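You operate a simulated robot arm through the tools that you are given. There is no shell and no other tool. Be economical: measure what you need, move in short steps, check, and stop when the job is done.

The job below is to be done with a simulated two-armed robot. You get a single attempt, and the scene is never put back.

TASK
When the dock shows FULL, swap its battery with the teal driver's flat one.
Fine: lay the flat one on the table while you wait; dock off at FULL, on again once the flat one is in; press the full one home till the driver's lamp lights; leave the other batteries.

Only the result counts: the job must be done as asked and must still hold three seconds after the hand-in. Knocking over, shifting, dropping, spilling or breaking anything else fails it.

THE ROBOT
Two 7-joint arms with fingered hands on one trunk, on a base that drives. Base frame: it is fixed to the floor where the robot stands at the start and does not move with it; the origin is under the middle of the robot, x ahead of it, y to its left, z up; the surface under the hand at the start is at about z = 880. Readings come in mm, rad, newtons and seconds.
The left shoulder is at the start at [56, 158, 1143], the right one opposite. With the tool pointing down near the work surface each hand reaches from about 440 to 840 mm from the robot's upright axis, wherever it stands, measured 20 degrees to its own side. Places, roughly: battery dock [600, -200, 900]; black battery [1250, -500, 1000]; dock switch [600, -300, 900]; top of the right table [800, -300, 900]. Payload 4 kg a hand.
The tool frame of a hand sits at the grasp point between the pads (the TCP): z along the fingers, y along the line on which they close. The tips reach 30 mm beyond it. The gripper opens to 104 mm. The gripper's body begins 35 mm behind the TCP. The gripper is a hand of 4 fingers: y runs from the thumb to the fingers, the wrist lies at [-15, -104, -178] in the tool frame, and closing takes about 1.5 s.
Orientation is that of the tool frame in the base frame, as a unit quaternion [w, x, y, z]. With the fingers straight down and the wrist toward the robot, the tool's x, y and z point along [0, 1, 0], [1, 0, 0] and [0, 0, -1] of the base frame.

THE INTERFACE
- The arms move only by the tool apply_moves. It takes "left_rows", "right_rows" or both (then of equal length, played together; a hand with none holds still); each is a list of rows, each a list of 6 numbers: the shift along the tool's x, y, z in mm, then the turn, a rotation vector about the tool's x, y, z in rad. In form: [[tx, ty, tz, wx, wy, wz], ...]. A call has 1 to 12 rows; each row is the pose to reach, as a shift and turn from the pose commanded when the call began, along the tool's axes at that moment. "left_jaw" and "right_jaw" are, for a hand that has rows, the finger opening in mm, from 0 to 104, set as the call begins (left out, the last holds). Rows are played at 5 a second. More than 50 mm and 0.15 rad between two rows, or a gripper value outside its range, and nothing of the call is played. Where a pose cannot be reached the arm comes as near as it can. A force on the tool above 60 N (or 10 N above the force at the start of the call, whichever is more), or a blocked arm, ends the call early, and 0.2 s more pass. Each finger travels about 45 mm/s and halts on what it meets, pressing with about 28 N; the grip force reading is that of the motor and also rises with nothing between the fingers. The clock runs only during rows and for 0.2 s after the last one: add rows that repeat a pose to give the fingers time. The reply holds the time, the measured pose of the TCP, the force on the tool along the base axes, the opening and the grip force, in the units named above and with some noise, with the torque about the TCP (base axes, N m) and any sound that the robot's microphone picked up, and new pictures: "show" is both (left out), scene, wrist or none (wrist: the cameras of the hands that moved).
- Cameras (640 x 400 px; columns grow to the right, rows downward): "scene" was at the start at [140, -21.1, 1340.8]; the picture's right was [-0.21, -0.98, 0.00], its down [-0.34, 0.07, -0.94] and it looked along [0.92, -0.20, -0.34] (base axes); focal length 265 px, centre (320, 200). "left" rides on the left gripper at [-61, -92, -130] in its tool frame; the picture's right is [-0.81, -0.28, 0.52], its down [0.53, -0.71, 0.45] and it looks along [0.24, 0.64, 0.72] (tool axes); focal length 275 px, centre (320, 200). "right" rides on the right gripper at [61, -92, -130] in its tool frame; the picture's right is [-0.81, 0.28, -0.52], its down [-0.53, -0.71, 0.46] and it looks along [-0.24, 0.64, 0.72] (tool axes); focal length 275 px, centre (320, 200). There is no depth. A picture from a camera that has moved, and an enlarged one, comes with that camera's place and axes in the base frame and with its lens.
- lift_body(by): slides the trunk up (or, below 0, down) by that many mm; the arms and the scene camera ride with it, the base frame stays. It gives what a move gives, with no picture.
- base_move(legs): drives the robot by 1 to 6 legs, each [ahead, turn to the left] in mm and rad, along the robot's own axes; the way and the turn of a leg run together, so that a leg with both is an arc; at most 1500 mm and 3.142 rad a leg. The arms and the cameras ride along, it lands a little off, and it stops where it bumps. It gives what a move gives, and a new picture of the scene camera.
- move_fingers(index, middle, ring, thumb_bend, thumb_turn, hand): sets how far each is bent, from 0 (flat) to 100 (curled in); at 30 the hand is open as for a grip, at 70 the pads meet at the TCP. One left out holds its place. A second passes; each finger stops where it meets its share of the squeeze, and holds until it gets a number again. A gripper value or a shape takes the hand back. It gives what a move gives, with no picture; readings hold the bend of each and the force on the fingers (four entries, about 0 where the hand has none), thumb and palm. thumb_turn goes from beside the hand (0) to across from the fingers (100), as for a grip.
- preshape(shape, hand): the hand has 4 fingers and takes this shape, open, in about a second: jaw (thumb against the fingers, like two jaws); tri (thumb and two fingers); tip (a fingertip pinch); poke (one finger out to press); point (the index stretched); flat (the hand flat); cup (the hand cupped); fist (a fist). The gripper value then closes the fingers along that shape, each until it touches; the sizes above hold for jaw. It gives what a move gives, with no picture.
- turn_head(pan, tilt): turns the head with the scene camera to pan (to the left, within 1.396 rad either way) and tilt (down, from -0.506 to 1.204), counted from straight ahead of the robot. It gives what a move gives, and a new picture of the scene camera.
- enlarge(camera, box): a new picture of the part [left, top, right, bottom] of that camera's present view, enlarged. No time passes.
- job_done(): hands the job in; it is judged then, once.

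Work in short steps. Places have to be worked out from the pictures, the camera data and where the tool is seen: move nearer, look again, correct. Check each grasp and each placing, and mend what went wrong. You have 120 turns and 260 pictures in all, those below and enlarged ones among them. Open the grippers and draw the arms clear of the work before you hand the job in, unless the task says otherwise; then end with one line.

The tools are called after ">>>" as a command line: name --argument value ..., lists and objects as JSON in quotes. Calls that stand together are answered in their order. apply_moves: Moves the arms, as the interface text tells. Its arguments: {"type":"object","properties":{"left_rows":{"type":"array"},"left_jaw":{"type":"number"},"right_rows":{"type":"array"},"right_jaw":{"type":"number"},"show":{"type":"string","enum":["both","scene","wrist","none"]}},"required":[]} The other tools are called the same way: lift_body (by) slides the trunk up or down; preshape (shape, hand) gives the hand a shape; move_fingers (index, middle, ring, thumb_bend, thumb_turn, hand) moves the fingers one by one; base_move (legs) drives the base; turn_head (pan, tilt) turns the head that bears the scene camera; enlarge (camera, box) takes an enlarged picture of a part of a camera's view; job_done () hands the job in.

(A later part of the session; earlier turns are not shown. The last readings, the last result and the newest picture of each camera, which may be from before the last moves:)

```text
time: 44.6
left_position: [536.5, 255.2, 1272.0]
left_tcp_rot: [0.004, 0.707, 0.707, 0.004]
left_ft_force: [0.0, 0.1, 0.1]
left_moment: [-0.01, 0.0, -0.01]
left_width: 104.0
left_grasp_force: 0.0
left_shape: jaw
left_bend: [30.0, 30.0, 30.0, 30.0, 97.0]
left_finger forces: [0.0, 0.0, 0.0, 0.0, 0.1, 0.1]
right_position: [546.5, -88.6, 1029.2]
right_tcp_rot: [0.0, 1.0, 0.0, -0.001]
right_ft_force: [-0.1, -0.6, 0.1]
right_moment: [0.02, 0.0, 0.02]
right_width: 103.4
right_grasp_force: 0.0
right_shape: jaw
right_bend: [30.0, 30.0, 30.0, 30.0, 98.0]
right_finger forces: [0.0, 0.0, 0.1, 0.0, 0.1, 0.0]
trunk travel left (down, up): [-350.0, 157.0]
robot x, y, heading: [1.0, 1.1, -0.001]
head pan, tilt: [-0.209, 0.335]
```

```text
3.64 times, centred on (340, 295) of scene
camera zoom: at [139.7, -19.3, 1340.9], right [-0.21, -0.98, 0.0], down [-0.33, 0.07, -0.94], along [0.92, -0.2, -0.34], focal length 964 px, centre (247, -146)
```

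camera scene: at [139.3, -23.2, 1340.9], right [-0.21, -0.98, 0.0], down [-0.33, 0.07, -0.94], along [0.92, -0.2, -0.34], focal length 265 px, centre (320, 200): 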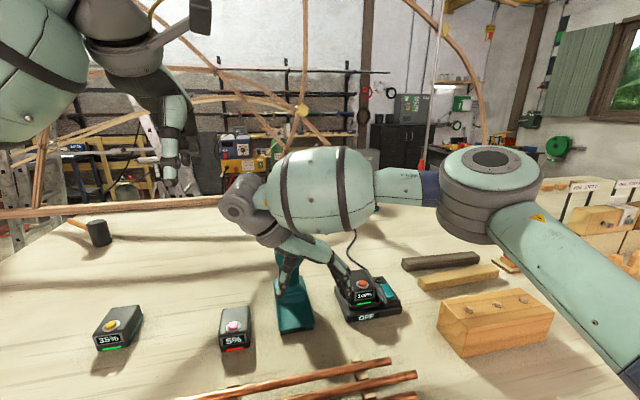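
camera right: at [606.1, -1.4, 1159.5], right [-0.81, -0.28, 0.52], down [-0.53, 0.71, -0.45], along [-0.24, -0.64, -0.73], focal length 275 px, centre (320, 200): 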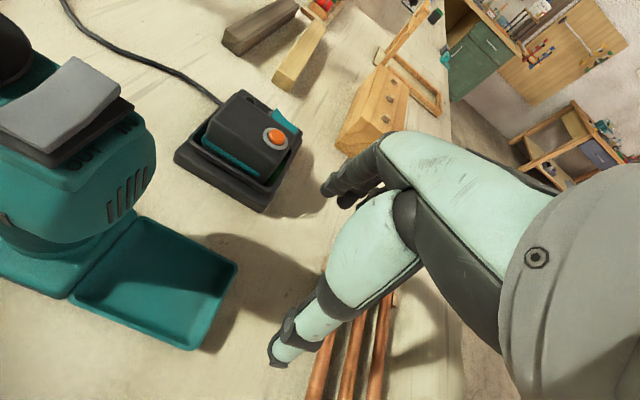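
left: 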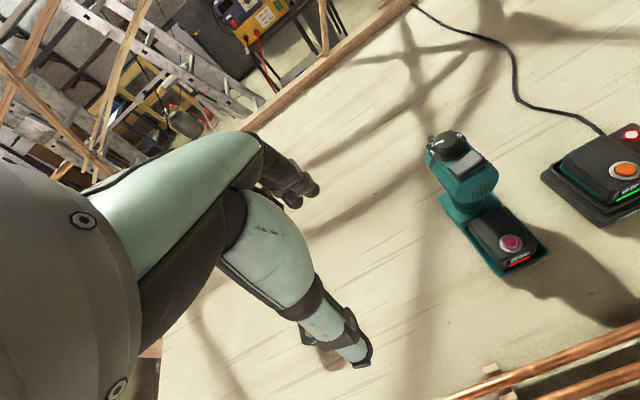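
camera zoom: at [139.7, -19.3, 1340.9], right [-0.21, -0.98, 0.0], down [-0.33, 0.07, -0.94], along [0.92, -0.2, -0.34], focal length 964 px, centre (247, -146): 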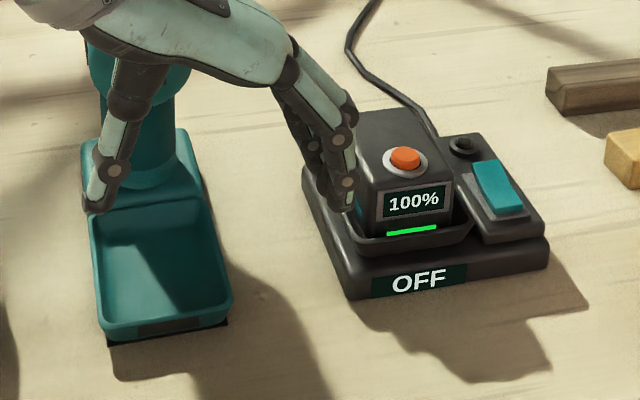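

Dock battery: roughly x 586–660, y −246…−195, orange button near [601, −221, 964], about 24 mm higher than the driver's. I make the poke shape again and go above its button.

>>> preshape --shape "poke" --hand "right"

>>> move_fingers --hand "right" --middle 100

>>> apply_moves --right_rows '[[0, 45, -8, 0, 0, 0], [0, 90, -8, 0, 0, 0], [20, 131, -8, 0, 0, 0], [45, 131, -8, 0, 0, 0], [45, 131, 22, 0, 0, 0]]'

>>> enlarge --camera "right" --box '[180, 140, 380, 340]'

>>> enlarge --camera "scene" --box '[310, 230, 430, 340]'

```text
time: 45.5
left_position: [536.9, 251.8, 1272.0]
left_tcp_rot: [0.005, 0.707, 0.707, 0.005]
left_ft_force: [-0.4, -0.7, -0.7]
left_moment: [0.03, 0.01, -0.01]
left_width: 104.0
left_grasp_force: 0.1
left_shape: jaw
left_bend: [30.0, 30.0, 30.0, 30.0, 97.0]
left_finger forces: [0.0, 0.0, 0.0, 0.1, 0.1, 0.0]
right_position: [547.8, -89.7, 1028.8]
right_tcp_rot: [-0.001, 1.0, 0.001, -0.001]
right_ft_force: [0.2, -0.4, 0.5]
right_moment: [0.02, 0.01, -0.02]
right_width: 0.1
right_grasp_force: 0.1
right_shape: poke
right_bend: [70.0, 70.0, 99.0, 100.0, 100.0]
right_finger forces: [0.0, 0.1, 0.0, 0.1, 0.0, 0.0]
trunk travel left (down, up): [-350.0, 157.0]
robot x, y, heading: [-2.9, -2.4, -0.001]
head pan, tilt: [-0.209, 0.335]
```

```text
time: 46.5
left_position: [536.0, 253.7, 1271.9]
left_tcp_rot: [0.003, 0.707, 0.707, 0.005]
left_ft_force: [-0.3, -0.4, 0.4]
left_moment: [0.0, 0.02, -0.03]
left_width: 104.1
left_grasp_force: 0.0
left_shape: jaw
left_bend: [30.0, 30.0, 30.0, 30.0, 97.0]
left_finger forces: [0.1, 0.0, 0.1, 0.0, 0.0, 0.0]
right_position: [548.3, -89.7, 1029.6]
right_tcp_rot: [0.0, 1.0, 0.0, -0.001]
right_ft_force: [-0.6, -0.9, -0.2]
right_moment: [0.01, -0.01, -0.02]
right_width: 29.8
right_grasp_force: 0.1
right_shape: fingers
right_bend: [70.0, 100.0, 99.0, 100.0, 100.0]
right_finger forces: [0.1, 0.0, 0.0, 0.0, 0.1, 0.0]
trunk travel left (down, up): [-350.0, 157.0]
robot x, y, heading: [-2.8, -0.5, -0.002]
head pan, tilt: [-0.209, 0.335]
```

```text
time: 47.7
left_position: [536.4, 252.1, 1272.5]
left_tcp_rot: [0.003, 0.707, 0.708, 0.006]
left_ft_force: [-0.3, -0.5, 0.6]
left_moment: [0.03, 0.0, -0.01]
left_width: 104.1
left_grasp_force: 0.1
left_shape: jaw
left_bend: [30.0, 30.0, 30.0, 30.0, 97.0]
left_finger forces: [0.1, 0.0, 0.0, 0.0, 0.0, 0.0]
right_position: [592.7, -223.6, 1007.5]
right_tcp_rot: [-0.001, 1.0, 0.001, -0.001]
right_ft_force: [-0.1, 0.0, -0.1]
right_moment: [0.0, -0.05, -0.01]
right_width: 30.0
right_grasp_force: 0.0
right_shape: fingers
right_bend: [70.0, 100.0, 99.0, 100.0, 100.0]
right_finger forces: [0.0, 0.1, 0.0, 0.1, 0.1, 0.0]
trunk travel left (down, up): [-350.0, 157.0]
robot x, y, heading: [0.0, 1.8, -0.0]
head pan, tilt: [-0.209, 0.335]
camera scene: at [140.5, -21.6, 1340.8], right [-0.21, -0.98, 0.0], down [-0.34, 0.07, -0.94], along [0.92, -0.2, -0.34], focal length 265 px, centre (320, 200)
camera right: at [651.2, -132.2, 1137.0], right [-0.81, -0.28, 0.52], down [-0.53, 0.71, -0.45], along [-0.24, -0.64, -0.73], focal length 275 px, centre (320, 200)
```

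scene: 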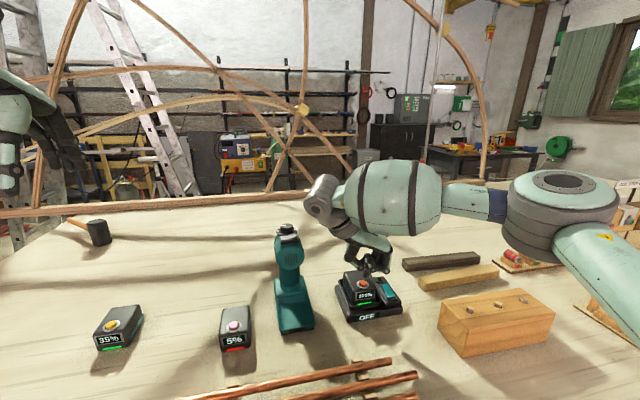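
right: 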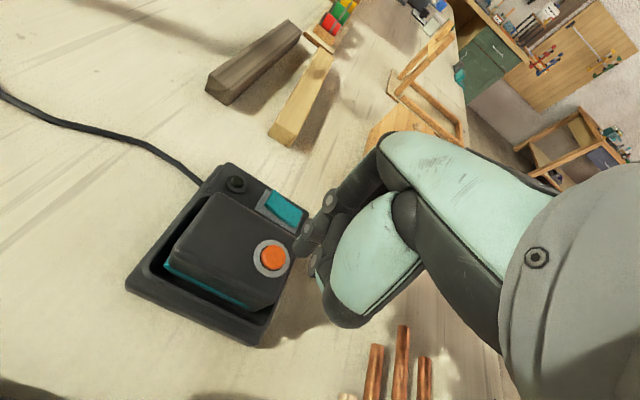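

```text
2.00 times, centred on (280, 240) of right
camera zoom: at [651.2, -132.2, 1137.0], right [-0.81, -0.28, 0.52], down [-0.53, 0.71, -0.45], along [-0.24, -0.64, -0.73], focal length 551 px, centre (400, 120)
```

zoom: 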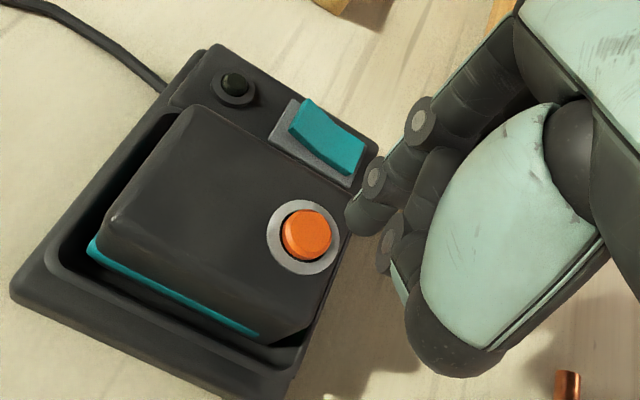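

```text
3.64 times, centred on (370, 285) of scene
camera zoom: at [140.5, -21.6, 1340.8], right [-0.21, -0.98, 0.0], down [-0.34, 0.07, -0.94], along [0.92, -0.2, -0.34], focal length 964 px, centre (138, -109)
```

zoom: 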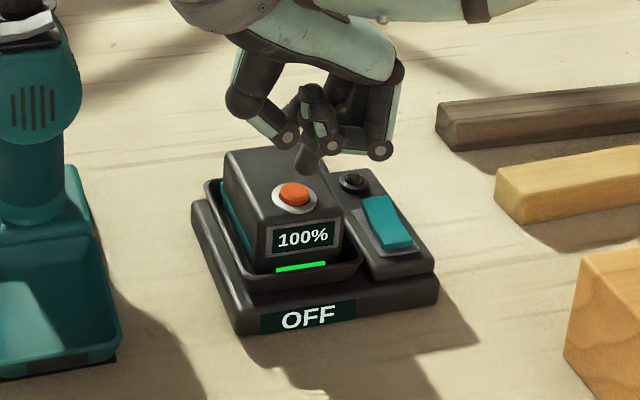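

Button near [606, −221, 960], fingertip near [600, −223, 983]. I shift 6 mm ahead and press.

>>> apply_moves --right_rows '[[6, -2, 12, 0, 0, 0], [6, -2, 19, 0, 0, 0], [6, -2, 23, 0, 0, 0], [6, -2, 27, 0, 0, 0]]' --show "none"

>>> enlarge --camera "scene" --box '[310, 230, 430, 340]'

```text
time: 48.7
left_position: [534.5, 253.3, 1273.9]
left_tcp_rot: [0.005, 0.707, 0.707, 0.006]
left_ft_force: [0.1, -0.3, -0.2]
left_moment: [0.01, -0.03, 0.0]
left_width: 103.9
left_grasp_force: 0.1
left_shape: jaw
left_bend: [30.0, 30.0, 30.0, 30.0, 97.0]
left_finger forces: [0.0, 0.0, 0.0, 0.0, 0.0, 0.0]
right_position: [595.9, -219.3, 985.2]
right_tcp_rot: [0.0, 1.0, -0.002, 0.003]
right_ft_force: [4.7, -3.3, 21.7]
right_moment: [-0.2, -0.31, -0.02]
right_width: 29.7
right_grasp_force: 10.3
right_shape: fingers
right_bend: [70.0, 100.0, 99.0, 100.0, 100.0]
right_finger forces: [21.4, 0.0, 0.1, 0.0, 0.0, 0.0]
trunk travel left (down, up): [-350.0, 157.0]
robot x, y, heading: [3.0, -0.6, -0.004]
head pan, tilt: [-0.209, 0.335]
heard: click
```

```text
3.64 times, centred on (370, 285) of scene
camera zoom: at [137.8, -20.8, 1341.3], right [-0.21, -0.98, 0.0], down [-0.33, 0.07, -0.94], along [0.92, -0.2, -0.34], focal length 964 px, centre (138, -109)
```

zoom: 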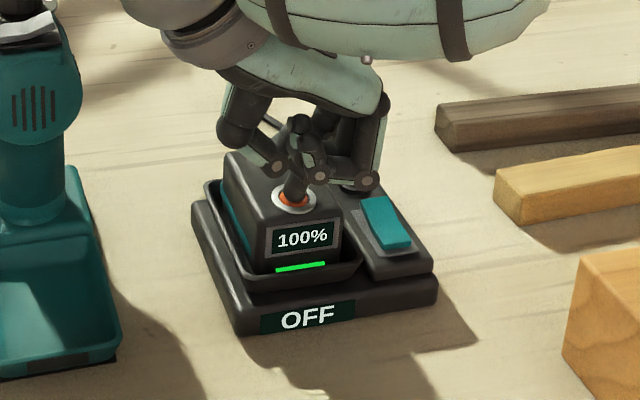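

Click. I rise, return to the jaw and set a 78 mm opening so the fingers clear the switch.

>>> apply_moves --right_rows '[[0, 0, -20, 0, 0, 0], [0, 0, -50, 0, 0, 0], [0, 0, -70, 0, 0, 0]]' --show "none"

>>> preshape --shape "jaw" --hand "right"

>>> apply_moves --right_rows '[[4, 0, 0, 0, 0, 0], [8, 0, 0, 0, 0, 0], [12, 0, 0, 0, 0, 0], [12, 0, 20, 0, 0, 0], [12, 0, 35, 0, 0, 0]]' --right_jaw 78

>>> enlarge --camera "scene" --box '[310, 230, 430, 340]'

```text
time: 49.5
left_position: [535.6, 253.7, 1272.7]
left_tcp_rot: [0.004, 0.707, 0.707, 0.005]
left_ft_force: [0.7, -0.5, -0.8]
left_moment: [-0.03, 0.0, 0.01]
left_width: 103.9
left_grasp_force: 0.1
left_shape: jaw
left_bend: [30.0, 30.0, 30.0, 30.0, 97.0]
left_finger forces: [0.1, 0.0, 0.0, 0.0, 0.1, 0.0]
right_position: [596.5, -218.5, 1051.9]
right_tcp_rot: [0.0, 1.0, 0.0, -0.001]
right_ft_force: [-0.5, 0.6, 0.3]
right_moment: [0.02, 0.0, -0.02]
right_width: 29.6
right_grasp_force: 0.1
right_shape: fingers
right_bend: [70.0, 100.0, 99.0, 100.0, 100.0]
right_finger forces: [0.0, 0.0, 0.1, 0.0, 0.0, 0.0]
trunk travel left (down, up): [-350.0, 157.0]
robot x, y, heading: [2.0, 3.6, -0.001]
head pan, tilt: [-0.209, 0.335]
```

```text
time: 50.4
left_position: [537.2, 253.0, 1273.1]
left_tcp_rot: [0.004, 0.707, 0.707, 0.005]
left_ft_force: [0.6, 0.8, -0.1]
left_moment: [-0.03, -0.01, -0.02]
left_width: 104.1
left_grasp_force: 0.0
left_shape: jaw
left_bend: [30.0, 30.0, 30.0, 30.0, 97.0]
left_finger forces: [0.1, 0.0, 0.0, 0.1, 0.0, 0.0]
right_position: [596.7, -219.2, 1050.3]
right_tcp_rot: [0.0, 1.0, 0.0, -0.001]
right_ft_force: [1.0, 0.3, 0.2]
right_moment: [0.01, 0.04, 0.02]
right_width: 103.9
right_grasp_force: 0.1
right_shape: jaw
right_bend: [30.0, 30.0, 30.0, 30.0, 98.0]
right_finger forces: [0.0, 0.0, 0.1, 0.0, 0.1, 0.1]
trunk travel left (down, up): [-350.0, 157.0]
robot x, y, heading: [2.1, -3.8, -0.001]
head pan, tilt: [-0.209, 0.335]
```

```text
time: 51.6
left_position: [536.9, 252.9, 1272.7]
left_tcp_rot: [0.004, 0.707, 0.707, 0.005]
left_ft_force: [0.3, 0.1, 0.0]
left_moment: [0.0, -0.01, -0.04]
left_width: 103.5
left_grasp_force: 0.0
left_shape: jaw
left_bend: [30.0, 30.0, 30.0, 30.0, 97.0]
left_finger forces: [0.0, 0.1, 0.0, 0.1, 0.1, 0.0]
right_position: [610.4, -219.2, 1016.0]
right_tcp_rot: [0.0, 1.0, 0.0, 0.0]
right_ft_force: [-0.2, -0.2, -0.2]
right_moment: [-0.03, -0.01, 0.02]
right_width: 78.3
right_grasp_force: 0.3
right_shape: jaw
right_bend: [27.0, 35.0, 33.0, 54.0, 99.0]
right_finger forces: [0.0, 0.0, 0.0, 0.0, 0.0, 0.1]
trunk travel left (down, up): [-350.0, 157.0]
robot x, y, heading: [1.1, -0.9, -0.003]
head pan, tilt: [-0.209, 0.335]
camera scene: at [140.4, -21.1, 1340.8], right [-0.21, -0.98, 0.0], down [-0.34, 0.07, -0.94], along [0.92, -0.2, -0.34], focal length 265 px, centre (320, 200)
camera right: at [669.2, -128.4, 1146.0], right [-0.81, -0.28, 0.52], down [-0.53, 0.71, -0.45], along [-0.24, -0.64, -0.72], focal length 275 px, centre (320, 200)
```

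scene: 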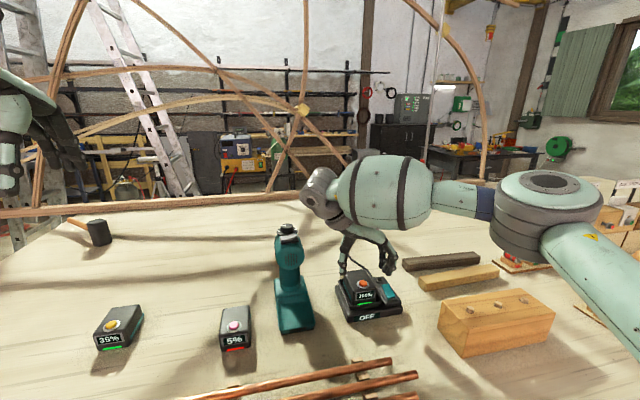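
right: 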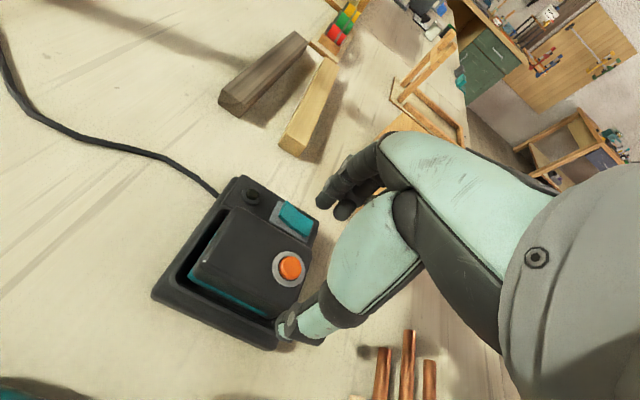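

```text
3.64 times, centred on (370, 285) of scene
camera zoom: at [140.4, -21.1, 1340.8], right [-0.21, -0.98, 0.0], down [-0.34, 0.07, -0.94], along [0.92, -0.2, -0.34], focal length 964 px, centre (138, -109)
```

zoom: 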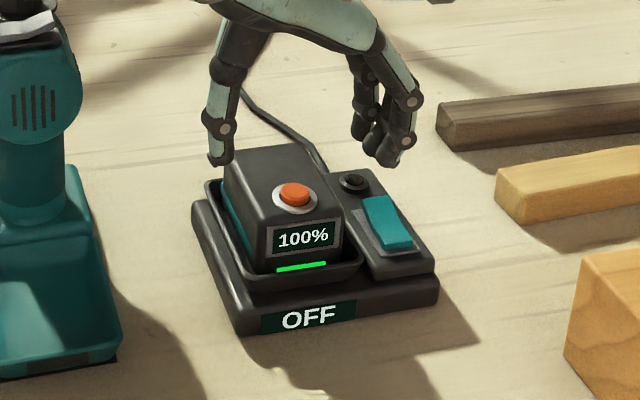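

Fingers straddle the dock battery; I shift 3 mm left and descend, keeping the tips above the switch.

>>> apply_moves --right_rows '[[0, -3, 15, 0, 0, 0], [0, -3, 30, 0, 0, 0], [0, -3, 41, 0, 0, 0]]' --show "wrist"

>>> enlarge --camera "scene" --box '[310, 230, 430, 340]'

```text
time: 52.4
left_position: [535.2, 253.5, 1271.9]
left_tcp_rot: [0.004, 0.707, 0.707, 0.004]
left_ft_force: [0.3, -0.2, 0.0]
left_moment: [-0.01, -0.01, 0.0]
left_width: 104.0
left_grasp_force: 0.0
left_shape: jaw
left_bend: [30.0, 30.0, 30.0, 30.0, 97.0]
left_finger forces: [0.0, 0.0, 0.0, 0.0, 0.0, 0.0]
right_position: [608.1, -215.2, 973.5]
right_tcp_rot: [-0.001, 1.0, 0.001, -0.001]
right_ft_force: [0.1, -0.3, -0.2]
right_moment: [0.02, -0.01, 0.02]
right_width: 78.1
right_grasp_force: 0.1
right_shape: jaw
right_bend: [27.0, 35.0, 33.0, 54.0, 99.0]
right_finger forces: [0.1, 0.1, 0.0, 0.1, 0.0, 0.0]
trunk travel left (down, up): [-350.0, 157.0]
robot x, y, heading: [-5.2, -2.7, 0.001]
head pan, tilt: [-0.209, 0.335]
camera right: at [667.5, -125.4, 1104.3], right [-0.81, -0.28, 0.52], down [-0.53, 0.71, -0.45], along [-0.24, -0.64, -0.72], focal length 275 px, centre (320, 200)
```

right: 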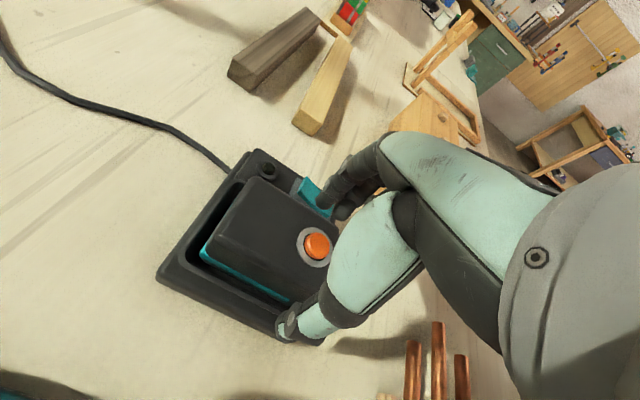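

```text
3.64 times, centred on (370, 285) of scene
camera zoom: at [140.1, -21.1, 1340.8], right [-0.21, -0.98, 0.0], down [-0.34, 0.07, -0.94], along [0.92, -0.2, -0.34], focal length 964 px, centre (138, -109)
```

zoom: 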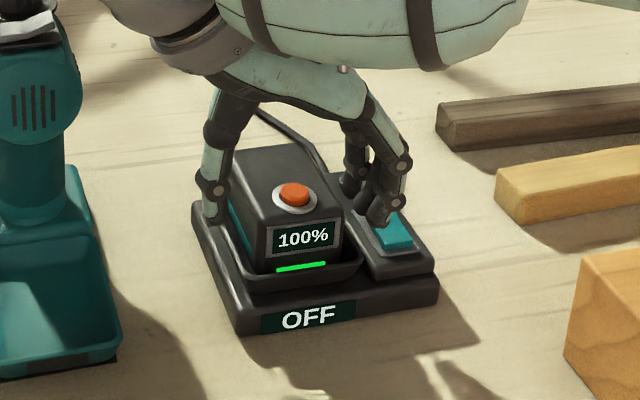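

Same relative placement as in the earlier grip. I close on it.

>>> apply_moves --right_rows '[[0, 0, 0, 0, 0, 0], [0, 0, 0, 0, 0, 0], [0, 0, 0, 0, 0, 0], [0, 0, 0, 0, 0, 0], [0, 0, 0, 0, 0, 0], [0, 0, 0, 0, 0, 0]]' --right_jaw 30 --show "none"

>>> apply_moves --right_rows '[[0, 0, -4, 0, 0, 0], [0, 0, -8, 0, 0, 0], [0, 0, -10, 0, 0, 0]]' --show "none"

>>> enlarge --camera "scene" --box '[310, 230, 430, 340]'

```text
time: 53.8
left_position: [536.8, 252.3, 1273.2]
left_tcp_rot: [0.003, 0.707, 0.707, 0.005]
left_ft_force: [0.0, -0.5, 0.5]
left_moment: [0.02, 0.01, 0.01]
left_width: 104.1
left_grasp_force: 0.1
left_shape: jaw
left_bend: [30.0, 30.0, 30.0, 30.0, 97.0]
left_finger forces: [0.0, 0.0, 0.0, 0.1, 0.0, 0.0]
right_position: [609.0, -216.2, 974.1]
right_tcp_rot: [0.0, 1.0, 0.0, -0.001]
right_ft_force: [0.2, 0.3, -0.1]
right_moment: [0.01, -0.03, 0.0]
right_width: 52.3
right_grasp_force: 28.5
right_shape: jaw
right_bend: [74.0, 43.0, 46.0, 71.0, 100.0]
right_finger forces: [15.3, 9.1, 0.1, 0.1, 24.4, 0.0]
trunk travel left (down, up): [-350.0, 157.0]
robot x, y, heading: [0.2, -0.5, 0.002]
head pan, tilt: [-0.209, 0.335]
```

```text
time: 54.6
left_position: [536.9, 252.7, 1272.1]
left_tcp_rot: [0.004, 0.707, 0.707, 0.005]
left_ft_force: [0.1, -0.7, 0.1]
left_moment: [-0.02, 0.03, 0.0]
left_width: 104.1
left_grasp_force: 0.0
left_shape: jaw
left_bend: [30.0, 30.0, 30.0, 30.0, 97.0]
left_finger forces: [0.0, 0.1, 0.0, 0.0, 0.1, 0.0]
right_position: [607.9, -216.0, 984.3]
right_tcp_rot: [-0.001, 1.0, 0.0, -0.001]
right_ft_force: [-0.2, -0.1, -3.6]
right_moment: [-0.01, 0.07, 0.03]
right_width: 52.3
right_grasp_force: 28.3
right_shape: jaw
right_bend: [74.0, 43.0, 46.0, 71.0, 100.0]
right_finger forces: [15.1, 9.3, 0.1, 0.0, 24.3, 0.0]
trunk travel left (down, up): [-350.0, 157.0]
robot x, y, heading: [-0.2, 1.7, -0.002]
head pan, tilt: [-0.209, 0.335]
```

```text
3.64 times, centred on (370, 285) of scene
camera zoom: at [140.6, -21.1, 1340.8], right [-0.21, -0.98, 0.0], down [-0.34, 0.07, -0.94], along [0.92, -0.2, -0.34], focal length 964 px, centre (138, -109)
```

zoom: 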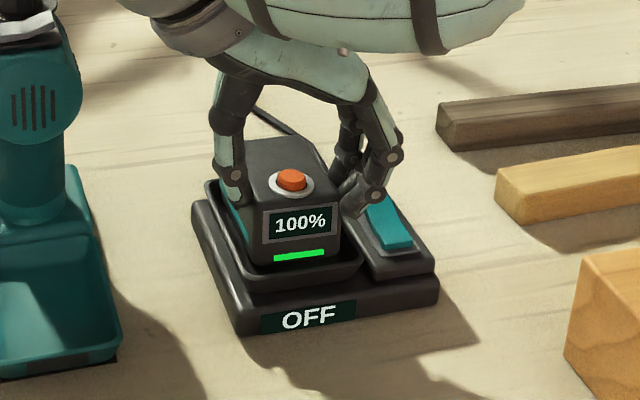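

It came free too. I lift it out and carry it in front of the driver, then look.

>>> apply_moves --right_rows '[[0, 0, -30, 0, 0, 0], [-10, 0, -57, 0, 0, 0], [-40, 0, -57, 0, 0, 0], [-55, -40, -57, 0, 0, 0], [-55, -80, -57, 0, 0, 0], [-55, -120, -57, 0, 0, 0], [-55, -151, -57, 0, 0, 0]]'

>>> enlarge --camera "scene" --box '[220, 220, 380, 350]'

```text
time: 56.2
left_position: [536.5, 254.4, 1272.1]
left_tcp_rot: [0.004, 0.708, 0.707, 0.004]
left_ft_force: [-0.1, 0.5, -0.2]
left_moment: [-0.05, -0.01, -0.01]
left_width: 104.0
left_grasp_force: 0.1
left_shape: jaw
left_bend: [30.0, 30.0, 30.0, 30.0, 97.0]
left_finger forces: [0.0, 0.0, 0.0, 0.0, 0.0, 0.0]
right_position: [554.0, -64.4, 1040.9]
right_tcp_rot: [0.0, 1.0, 0.0, 0.0]
right_ft_force: [0.0, -0.1, -3.8]
right_moment: [-0.01, 0.1, 0.02]
right_width: 52.4
right_grasp_force: 28.1
right_shape: jaw
right_bend: [74.0, 43.0, 46.0, 71.0, 100.0]
right_finger forces: [15.1, 9.6, 0.0, 0.1, 24.8, 0.0]
trunk travel left (down, up): [-350.0, 157.0]
robot x, y, heading: [-4.6, -1.4, -0.003]
head pan, tilt: [-0.209, 0.335]
camera scene: at [140.5, -19.1, 1340.8], right [-0.21, -0.98, 0.0], down [-0.34, 0.07, -0.94], along [0.92, -0.2, -0.34], focal length 265 px, centre (320, 200)
camera right: at [613.5, 27.5, 1172.1], right [-0.81, -0.27, 0.52], down [-0.53, 0.71, -0.46], along [-0.24, -0.65, -0.72], focal length 275 px, centre (320, 200)
```

scene: 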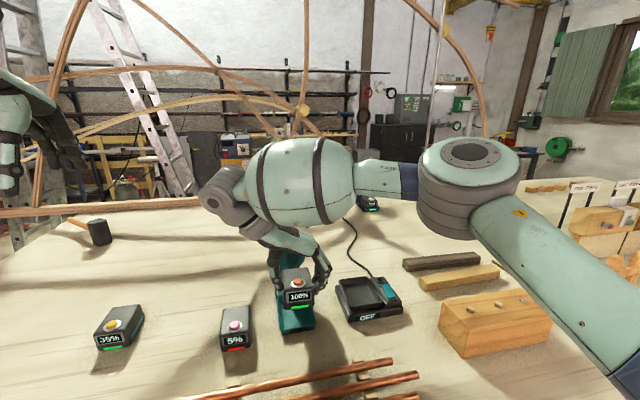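
right: 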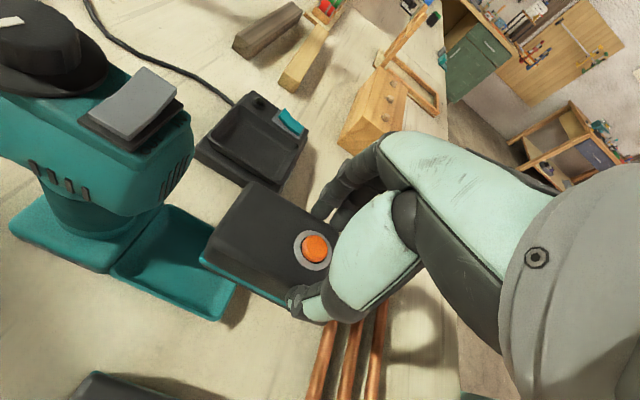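

```text
3.08 times, centred on (300, 285) of scene
camera zoom: at [140.5, -19.1, 1340.8], right [-0.21, -0.98, 0.0], down [-0.34, 0.07, -0.94], along [0.92, -0.2, -0.34], focal length 816 px, centre (382, -62)
```

zoom: 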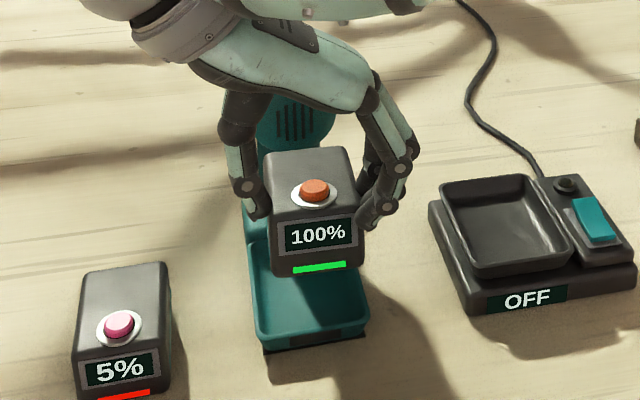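

Held battery sits about 6 mm further forward and 4 mm lower in the hand than the flat one did. Target seated TCP is then about [599, −63, 950]; I retrace the extraction path, stopping 18 mm above.

>>> apply_moves --right_rows '[[0, -1, 26, 0, 0, 0], [17, -1, 43, 0, 0, 0], [37, -1, 53, 0, 0, 0], [43, -1, 61, 0, 0, 0], [45, -1, 67, 0, 0, 0], [45, -1, 72, 0, 0, 0]]' --show "wrist"

>>> enlarge --camera "scene" --box '[240, 240, 360, 350]'

>>> enlarge --camera "right" --box '[40, 140, 360, 360]'

```text
time: 57.6
left_position: [536.8, 252.6, 1271.3]
left_tcp_rot: [0.004, 0.708, 0.707, 0.006]
left_ft_force: [-0.3, 0.4, -1.0]
left_moment: [0.03, 0.0, 0.0]
left_width: 104.2
left_grasp_force: 0.0
left_shape: jaw
left_bend: [30.0, 30.0, 30.0, 30.0, 97.0]
left_finger forces: [0.0, 0.1, 0.0, 0.1, 0.1, 0.0]
right_position: [599.3, -64.7, 969.6]
right_tcp_rot: [0.0, 1.0, 0.0, -0.002]
right_ft_force: [0.0, -1.2, -4.6]
right_moment: [0.0, 0.08, -0.01]
right_width: 52.5
right_grasp_force: 28.4
right_shape: jaw
right_bend: [74.0, 43.0, 46.0, 71.0, 100.0]
right_finger forces: [15.2, 9.6, 0.0, 0.0, 24.8, 0.0]
trunk travel left (down, up): [-350.0, 157.0]
robot x, y, heading: [1.9, -0.1, 0.002]
head pan, tilt: [-0.209, 0.335]
camera right: at [658.6, 26.4, 1100.0], right [-0.81, -0.28, 0.52], down [-0.53, 0.71, -0.45], along [-0.24, -0.64, -0.72], focal length 275 px, centre (320, 200)
```

right: 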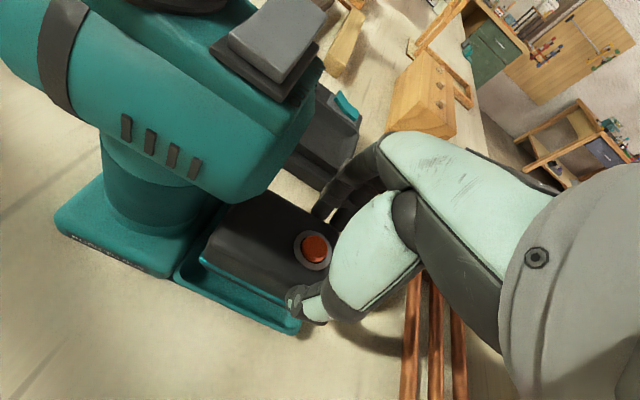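

```text
3.64 times, centred on (300, 295) of scene
camera zoom: at [140.7, -21.0, 1340.8], right [-0.21, -0.98, 0.0], down [-0.34, 0.07, -0.94], along [0.92, -0.2, -0.34], focal length 964 px, centre (393, -146)
```

zoom: 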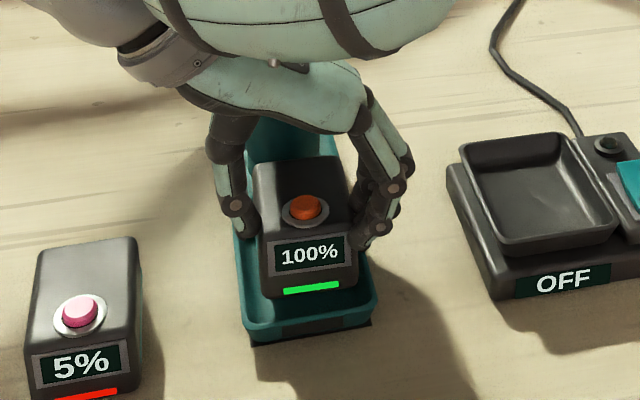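

```text
1.82 times, centred on (200, 250) of right
camera zoom: at [658.6, 26.4, 1100.0], right [-0.81, -0.28, 0.52], down [-0.53, 0.71, -0.45], along [-0.24, -0.64, -0.72], focal length 500 px, centre (538, 109)
```

zoom: 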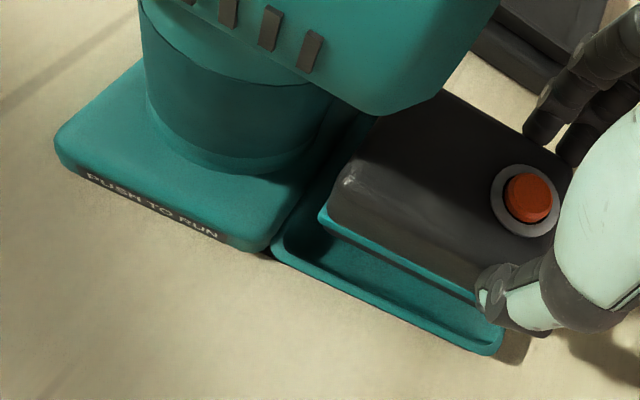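

Alignment matches the seated reference within ~2 mm. I lower it into the tray.

>>> apply_moves --right_rows '[[1, 0, 6, 0, 0, 0], [1, 0, 11, 0, 0, 0], [1, 0, 16, 0, 0, 0], [1, 0, 20, 0, 0, 0]]' --show "none"

>>> enlarge --camera "scene" --box '[240, 240, 360, 350]'

>>> enlarge --camera "right" --box '[40, 140, 360, 360]'

```text
time: 58.6
left_position: [534.7, 253.3, 1273.6]
left_tcp_rot: [0.004, 0.707, 0.707, 0.005]
left_ft_force: [-0.2, 1.4, -0.3]
left_moment: [0.0, -0.02, -0.02]
left_width: 104.0
left_grasp_force: 0.0
left_shape: jaw
left_bend: [30.0, 30.0, 30.0, 30.0, 97.0]
left_finger forces: [0.1, 0.0, 0.0, 0.1, 0.0, 0.0]
right_position: [597.1, -62.9, 952.5]
right_tcp_rot: [0.0, 1.0, 0.001, 0.001]
right_ft_force: [-3.4, -0.1, 2.7]
right_moment: [0.0, 0.1, -0.03]
right_width: 52.2
right_grasp_force: 28.8
right_shape: jaw
right_bend: [74.0, 43.0, 46.0, 71.0, 100.0]
right_finger forces: [15.6, 10.6, 0.0, 0.0, 26.5, 0.1]
trunk travel left (down, up): [-350.0, 157.0]
robot x, y, heading: [-0.3, 0.8, -0.003]
head pan, tilt: [-0.209, 0.335]
```

```text
3.64 times, centred on (300, 295) of scene
camera zoom: at [137.7, -20.8, 1341.2], right [-0.21, -0.98, 0.0], down [-0.33, 0.07, -0.94], along [0.92, -0.2, -0.34], focal length 964 px, centre (393, -146)
```

zoom: 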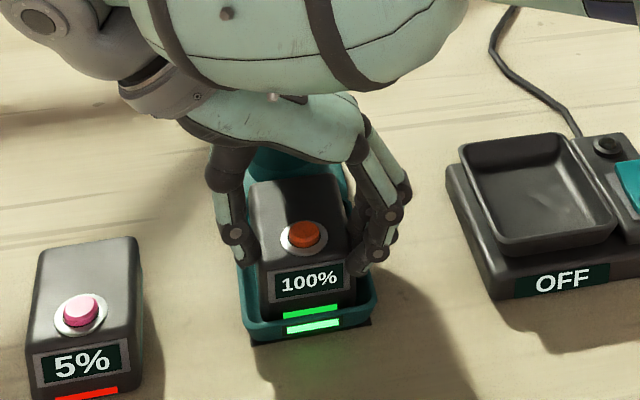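

```text
1.82 times, centred on (200, 250) of right
camera zoom: at [657.3, 27.9, 1082.6], right [-0.81, -0.28, 0.52], down [-0.53, 0.71, -0.46], along [-0.24, -0.64, -0.73], focal length 500 px, centre (538, 109)
```

zoom: 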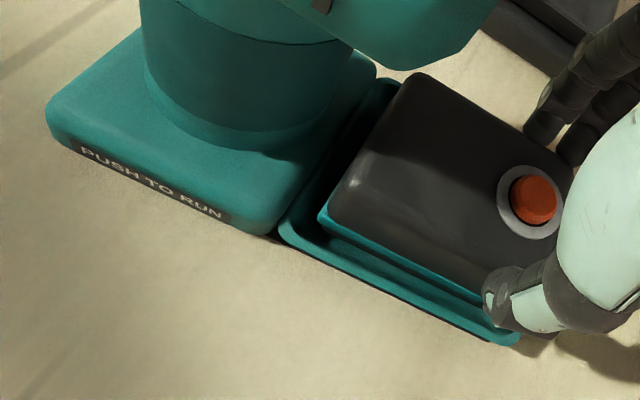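

The driver's green lamp is lit. I push a touch more to make sure it is fully home.

>>> apply_moves --right_rows '[[1, 0, 2, 0, 0, 0], [1, 0, 4, 0, 0, 0], [1, 0, 6, 0, 0, 0]]' --show "none"

>>> enlarge --camera "scene" --box '[240, 240, 360, 350]'

```text
time: 59.4
left_position: [532.1, 253.5, 1274.7]
left_tcp_rot: [0.005, 0.708, 0.707, 0.007]
left_ft_force: [-0.3, 0.2, 0.0]
left_moment: [0.01, -0.01, 0.01]
left_width: 103.7
left_grasp_force: 0.1
left_shape: jaw
left_bend: [30.0, 30.0, 30.0, 30.0, 97.0]
left_finger forces: [0.1, 0.0, 0.0, 0.1, 0.0, 0.1]
right_position: [597.8, -63.6, 949.4]
right_tcp_rot: [0.0, 1.0, 0.0, 0.004]
right_ft_force: [-4.4, 1.9, 34.9]
right_moment: [-0.08, 0.11, -0.07]
right_width: 53.8
right_grasp_force: 28.2
right_shape: jaw
right_bend: [74.0, 42.0, 46.0, 71.0, 100.0]
right_finger forces: [17.3, 11.2, 0.1, 0.0, 29.6, 0.1]
trunk travel left (down, up): [-350.0, 157.0]
robot x, y, heading: [-0.5, -1.0, 0.003]
head pan, tilt: [-0.209, 0.335]
```

```text
3.64 times, centred on (300, 295) of scene
camera zoom: at [134.2, -20.4, 1341.7], right [-0.21, -0.98, 0.0], down [-0.33, 0.07, -0.94], along [0.92, -0.2, -0.34], focal length 964 px, centre (393, -146)
```

zoom: 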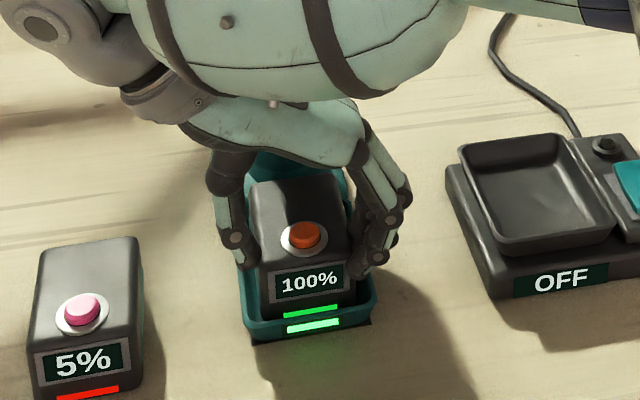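

Pressed with 35 N, lamp lit. I relax the push, open, and rise.

>>> apply_moves --right_rows '[[0, 0, -4, 0, 0, 0], [0, 0, -4, 0, 0, 0], [0, 0, -4, 0, 0, 0], [0, 0, -4, 0, 0, 0], [0, 0, -4, 0, 0, 0], [0, 0, -4, 0, 0, 0], [0, 0, -30, 0, 0, 0], [0, 0, -60, 0, 0, 0], [-30, 0, -90, 0, 0, 0]]' --right_jaw 104

>>> enlarge --camera "scene" --box '[200, 240, 360, 360]'

```text
time: 61.4
left_position: [535.8, 252.8, 1272.1]
left_tcp_rot: [0.004, 0.707, 0.707, 0.005]
left_ft_force: [-0.2, -0.5, 0.0]
left_moment: [-0.01, -0.01, -0.01]
left_width: 104.0
left_grasp_force: 0.0
left_shape: jaw
left_bend: [30.0, 30.0, 30.0, 30.0, 97.0]
left_finger forces: [0.0, 0.1, 0.0, 0.0, 0.1, 0.0]
right_position: [567.7, -62.4, 1036.2]
right_tcp_rot: [0.0, 1.0, -0.001, 0.0]
right_ft_force: [-0.8, 0.0, 0.3]
right_moment: [-0.01, 0.0, 0.02]
right_width: 103.7
right_grasp_force: 0.0
right_shape: jaw
right_bend: [30.0, 30.0, 30.0, 30.0, 98.0]
right_finger forces: [0.0, 0.1, 0.0, 0.0, 0.0, 0.1]
trunk travel left (down, up): [-350.0, 157.0]
robot x, y, heading: [2.0, 1.3, 0.001]
head pan, tilt: [-0.209, 0.335]
camera scene: at [138.4, -21.5, 1341.1], right [-0.21, -0.98, 0.0], down [-0.33, 0.07, -0.94], along [0.92, -0.2, -0.34], focal length 265 px, centre (320, 200)
camera right: at [627.3, 27.9, 1166.7], right [-0.81, -0.28, 0.52], down [-0.53, 0.71, -0.46], along [-0.24, -0.64, -0.72], focal length 275 px, centre (320, 200)
```

scene: 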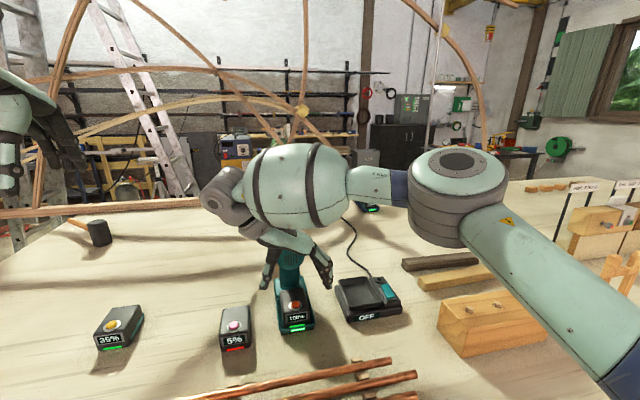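
right: 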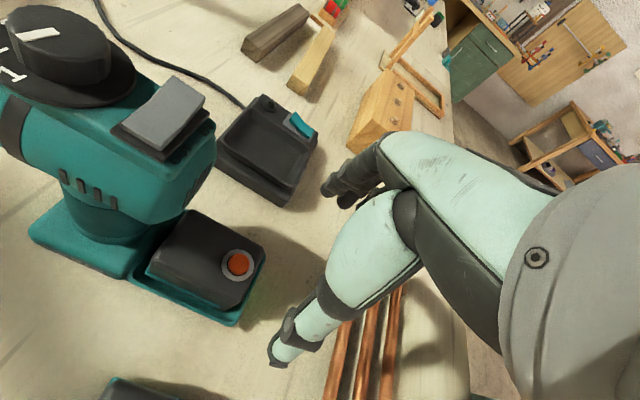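

```text
3.33 times, centred on (280, 300) of scene
camera zoom: at [138.4, -21.5, 1341.1], right [-0.21, -0.98, 0.0], down [-0.33, 0.07, -0.94], along [0.92, -0.2, -0.34], focal length 884 px, centre (453, -133)
```

zoom: 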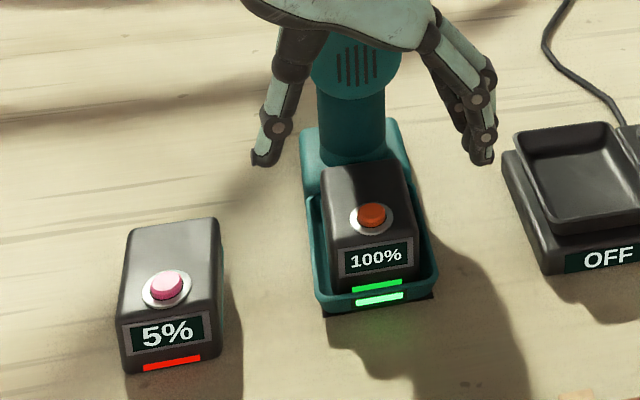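

Lamp stays lit and the button changed to its dark, latched colour. Now I go back for the flat battery.

>>> apply_moves --right_rows '[[0, -30, 20, 0, 0, 0], [0, -70, 36, 0, 0, 0], [5, -105, 36, 0, 0, 0], [10, -124, 40, 0, 0, 0], [10, -124, 70, 0, 0, 0], [10, -124, 95, 0, 0, 0]]'

>>> enlarge --camera "scene" --box '[170, 250, 330, 370]'

```text
time: 62.8
left_position: [536.3, 252.4, 1272.2]
left_tcp_rot: [0.003, 0.707, 0.707, 0.005]
left_ft_force: [-0.5, 0.0, -0.3]
left_moment: [0.02, -0.05, 0.01]
left_width: 103.8
left_grasp_force: 0.1
left_shape: jaw
left_bend: [30.0, 30.0, 30.0, 30.0, 97.0]
left_finger forces: [0.1, 0.1, 0.0, 0.0, 0.0, 0.0]
right_position: [585.2, 62.9, 937.7]
right_tcp_rot: [0.0, 1.0, -0.001, 0.0]
right_ft_force: [0.1, 0.0, 0.3]
right_moment: [-0.01, -0.01, -0.01]
right_width: 103.6
right_grasp_force: 0.0
right_shape: jaw
right_bend: [30.0, 30.0, 30.0, 30.0, 98.0]
right_finger forces: [0.0, 0.0, 0.0, 0.1, 0.0, 0.0]
trunk travel left (down, up): [-350.0, 157.0]
robot x, y, heading: [2.1, -1.7, 0.0]
head pan, tilt: [-0.209, 0.335]
camera scene: at [140.6, -20.6, 1340.8], right [-0.21, -0.98, 0.0], down [-0.34, 0.07, -0.94], along [0.92, -0.2, -0.34], focal length 265 px, centre (320, 200)
camera right: at [644.6, 153.7, 1067.3], right [-0.81, -0.28, 0.52], down [-0.53, 0.71, -0.45], along [-0.25, -0.65, -0.72], focal length 275 px, centre (320, 200)
```

scene: 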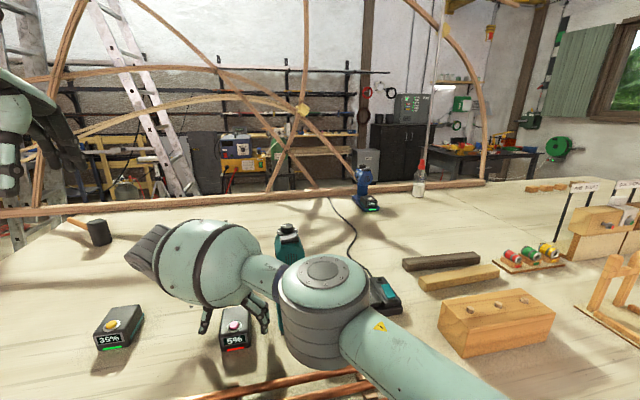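
right: 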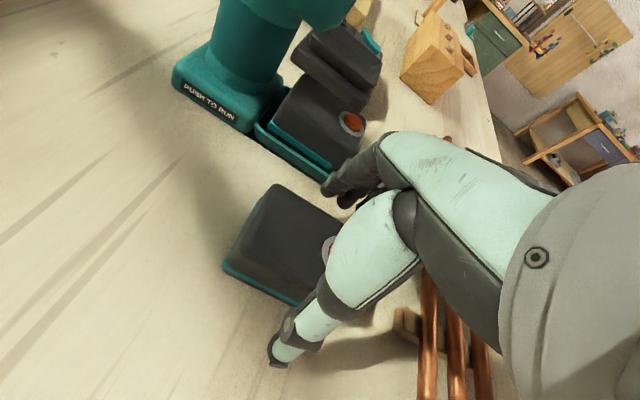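

```text
3.33 times, centred on (250, 310) of scene
camera zoom: at [140.6, -20.6, 1340.8], right [-0.21, -0.98, 0.0], down [-0.34, 0.07, -0.94], along [0.92, -0.2, -0.34], focal length 884 px, centre (553, -167)
```

zoom: 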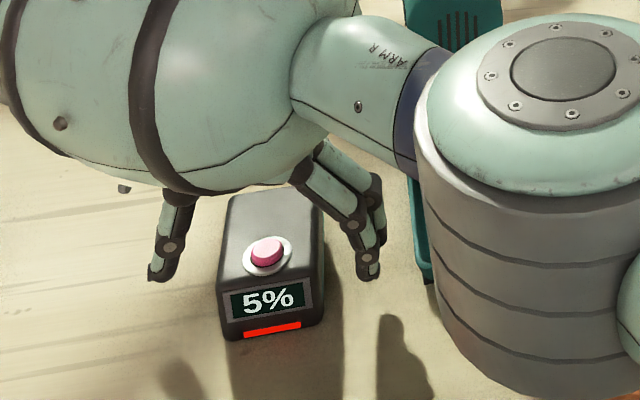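

The hand landed 8 mm further ahead than the first grip; I step back to match, then close.

>>> apply_moves --right_rows '[[-4, 0, -2, 0, 0, 0], [-8, 0, -3, 0, 0, 0]]' --show "none"

>>> apply_moves --right_rows '[[0, 0, 0, 0, 0, 0], [0, 0, 0, 0, 0, 0], [0, 0, 0, 0, 0, 0], [0, 0, 0, 0, 0, 0], [0, 0, 0, 0, 0, 0], [0, 0, 0, 0, 0, 0], [0, 0, 0, 0, 0, 0], [0, 0, -8, 0, 0, 0], [0, 0, -20, 0, 0, 0]]' --right_jaw 30 --show "wrist"

```text
time: 63.4
left_position: [536.8, 252.9, 1272.7]
left_tcp_rot: [0.003, 0.707, 0.707, 0.005]
left_ft_force: [0.4, -1.2, -0.6]
left_moment: [0.0, -0.01, 0.01]
left_width: 103.8
left_grasp_force: 0.0
left_shape: jaw
left_bend: [30.0, 30.0, 30.0, 30.0, 97.0]
left_finger forces: [0.0, 0.0, 0.0, 0.1, 0.0, 0.0]
right_position: [574.5, 61.9, 942.2]
right_tcp_rot: [0.001, 1.0, 0.0, 0.0]
right_ft_force: [-0.3, 1.1, 0.4]
right_moment: [0.01, 0.0, 0.02]
right_width: 103.7
right_grasp_force: 0.1
right_shape: jaw
right_bend: [30.0, 30.0, 30.0, 30.0, 98.0]
right_finger forces: [0.0, 0.0, 0.1, 0.0, 0.0, 0.1]
trunk travel left (down, up): [-350.0, 157.0]
robot x, y, heading: [-4.1, -3.0, 0.004]
head pan, tilt: [-0.209, 0.335]
```

```text
time: 65.4
left_position: [536.3, 252.8, 1272.6]
left_tcp_rot: [0.003, 0.707, 0.707, 0.005]
left_ft_force: [0.1, 0.6, 0.2]
left_moment: [0.0, 0.01, 0.0]
left_width: 103.9
left_grasp_force: 0.0
left_shape: jaw
left_bend: [30.0, 30.0, 30.0, 30.0, 97.0]
left_finger forces: [0.0, 0.0, 0.0, 0.0, 0.0, 0.0]
right_position: [574.2, 62.5, 963.0]
right_tcp_rot: [0.001, 1.0, 0.001, -0.001]
right_ft_force: [-0.5, 0.9, -2.7]
right_moment: [-0.05, 0.04, 0.02]
right_width: 51.9
right_grasp_force: 28.1
right_shape: jaw
right_bend: [74.0, 43.0, 46.0, 71.0, 100.0]
right_finger forces: [15.4, 9.2, 0.1, 0.0, 24.7, 0.0]
trunk travel left (down, up): [-350.0, 157.0]
robot x, y, heading: [-2.2, 1.1, -0.002]
head pan, tilt: [-0.209, 0.335]
camera right: at [634.0, 153.2, 1092.6], right [-0.81, -0.28, 0.52], down [-0.53, 0.71, -0.45], along [-0.24, -0.64, -0.72], focal length 275 px, centre (320, 200)
```

right: 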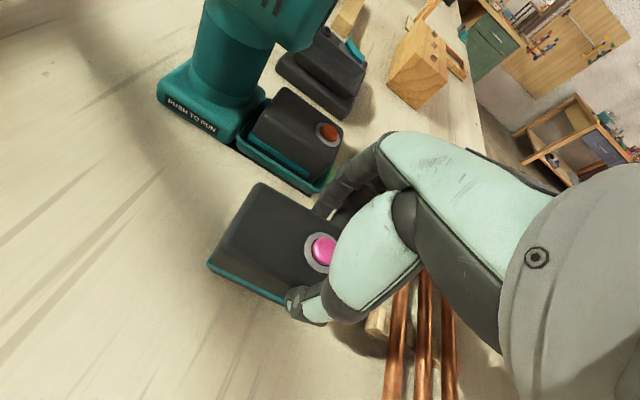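

Held well. Relative to the dock's previous battery it sits ~3.5 mm back in the hand; target seated TCP in the dock is about [612, −218, 971]. I carry it high around the front of the driver to above the dock.

>>> apply_moves --right_rows '[[-5, 15, -30, 0, 0, 0], [-15, 40, -60, 0, 0, 0], [-19, 80, -80, 0, 0, 0], [-19, 125, -80, 0, 0, 0], [-19, 170, -80, 0, 0, 0], [-19, 215, -80, 0, 0, 0], [-19, 255, -80, 0, 0, 0], [-10, 280, -80, 0, 0, 0], [15, 280, -80, 0, 0, 0], [38, 280, -80, 0, 0, 0], [38, 280, -65, 0, 0, 0]]'

>>> enlarge --camera "scene" --box '[310, 220, 430, 330]'

```text
time: 67.8
left_position: [536.2, 252.3, 1272.2]
left_tcp_rot: [0.003, 0.707, 0.708, 0.005]
left_ft_force: [0.0, -0.6, 0.1]
left_moment: [-0.02, -0.01, 0.0]
left_width: 103.9
left_grasp_force: 0.1
left_shape: jaw
left_bend: [30.0, 30.0, 30.0, 30.0, 97.0]
left_finger forces: [0.0, 0.0, 0.0, 0.0, 0.0, 0.0]
right_position: [609.8, -223.3, 1029.1]
right_tcp_rot: [0.0, 1.0, 0.0, -0.001]
right_ft_force: [0.0, -0.5, -2.6]
right_moment: [0.04, 0.05, -0.01]
right_width: 52.3
right_grasp_force: 27.9
right_shape: jaw
right_bend: [74.0, 43.0, 46.0, 71.0, 100.0]
right_finger forces: [15.6, 9.2, 0.0, 0.0, 24.9, 0.0]
trunk travel left (down, up): [-350.0, 157.0]
robot x, y, heading: [1.3, 1.2, 0.002]
head pan, tilt: [-0.209, 0.335]
camera scene: at [140.3, -21.8, 1340.8], right [-0.21, -0.98, 0.0], down [-0.34, 0.07, -0.94], along [0.92, -0.2, -0.34], focal length 265 px, centre (320, 200)
camera right: at [669.3, -132.1, 1158.4], right [-0.81, -0.28, 0.52], down [-0.53, 0.71, -0.45], along [-0.24, -0.64, -0.72], focal length 275 px, centre (320, 200)
```

scene: 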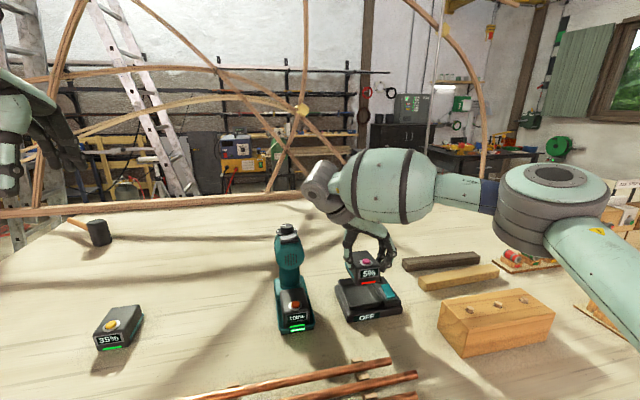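
right: 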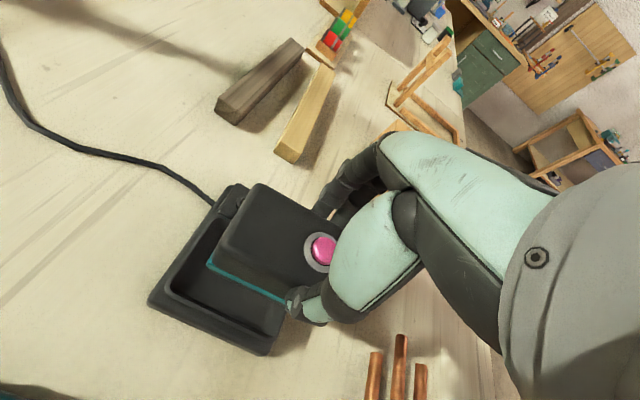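

```text
3.64 times, centred on (370, 275) of scene
camera zoom: at [140.3, -21.8, 1340.8], right [-0.21, -0.98, 0.0], down [-0.34, 0.07, -0.94], along [0.92, -0.2, -0.34], focal length 964 px, centre (138, -73)
```

zoom: 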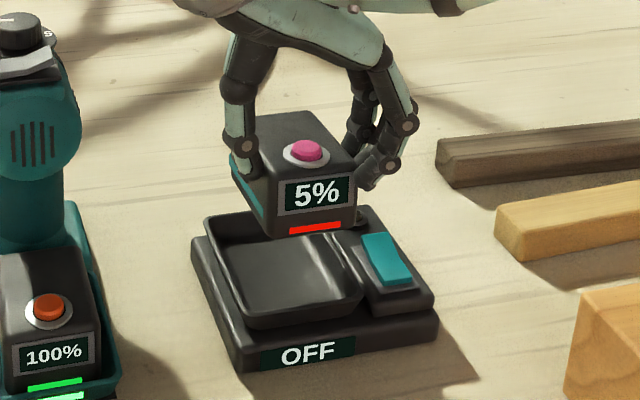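

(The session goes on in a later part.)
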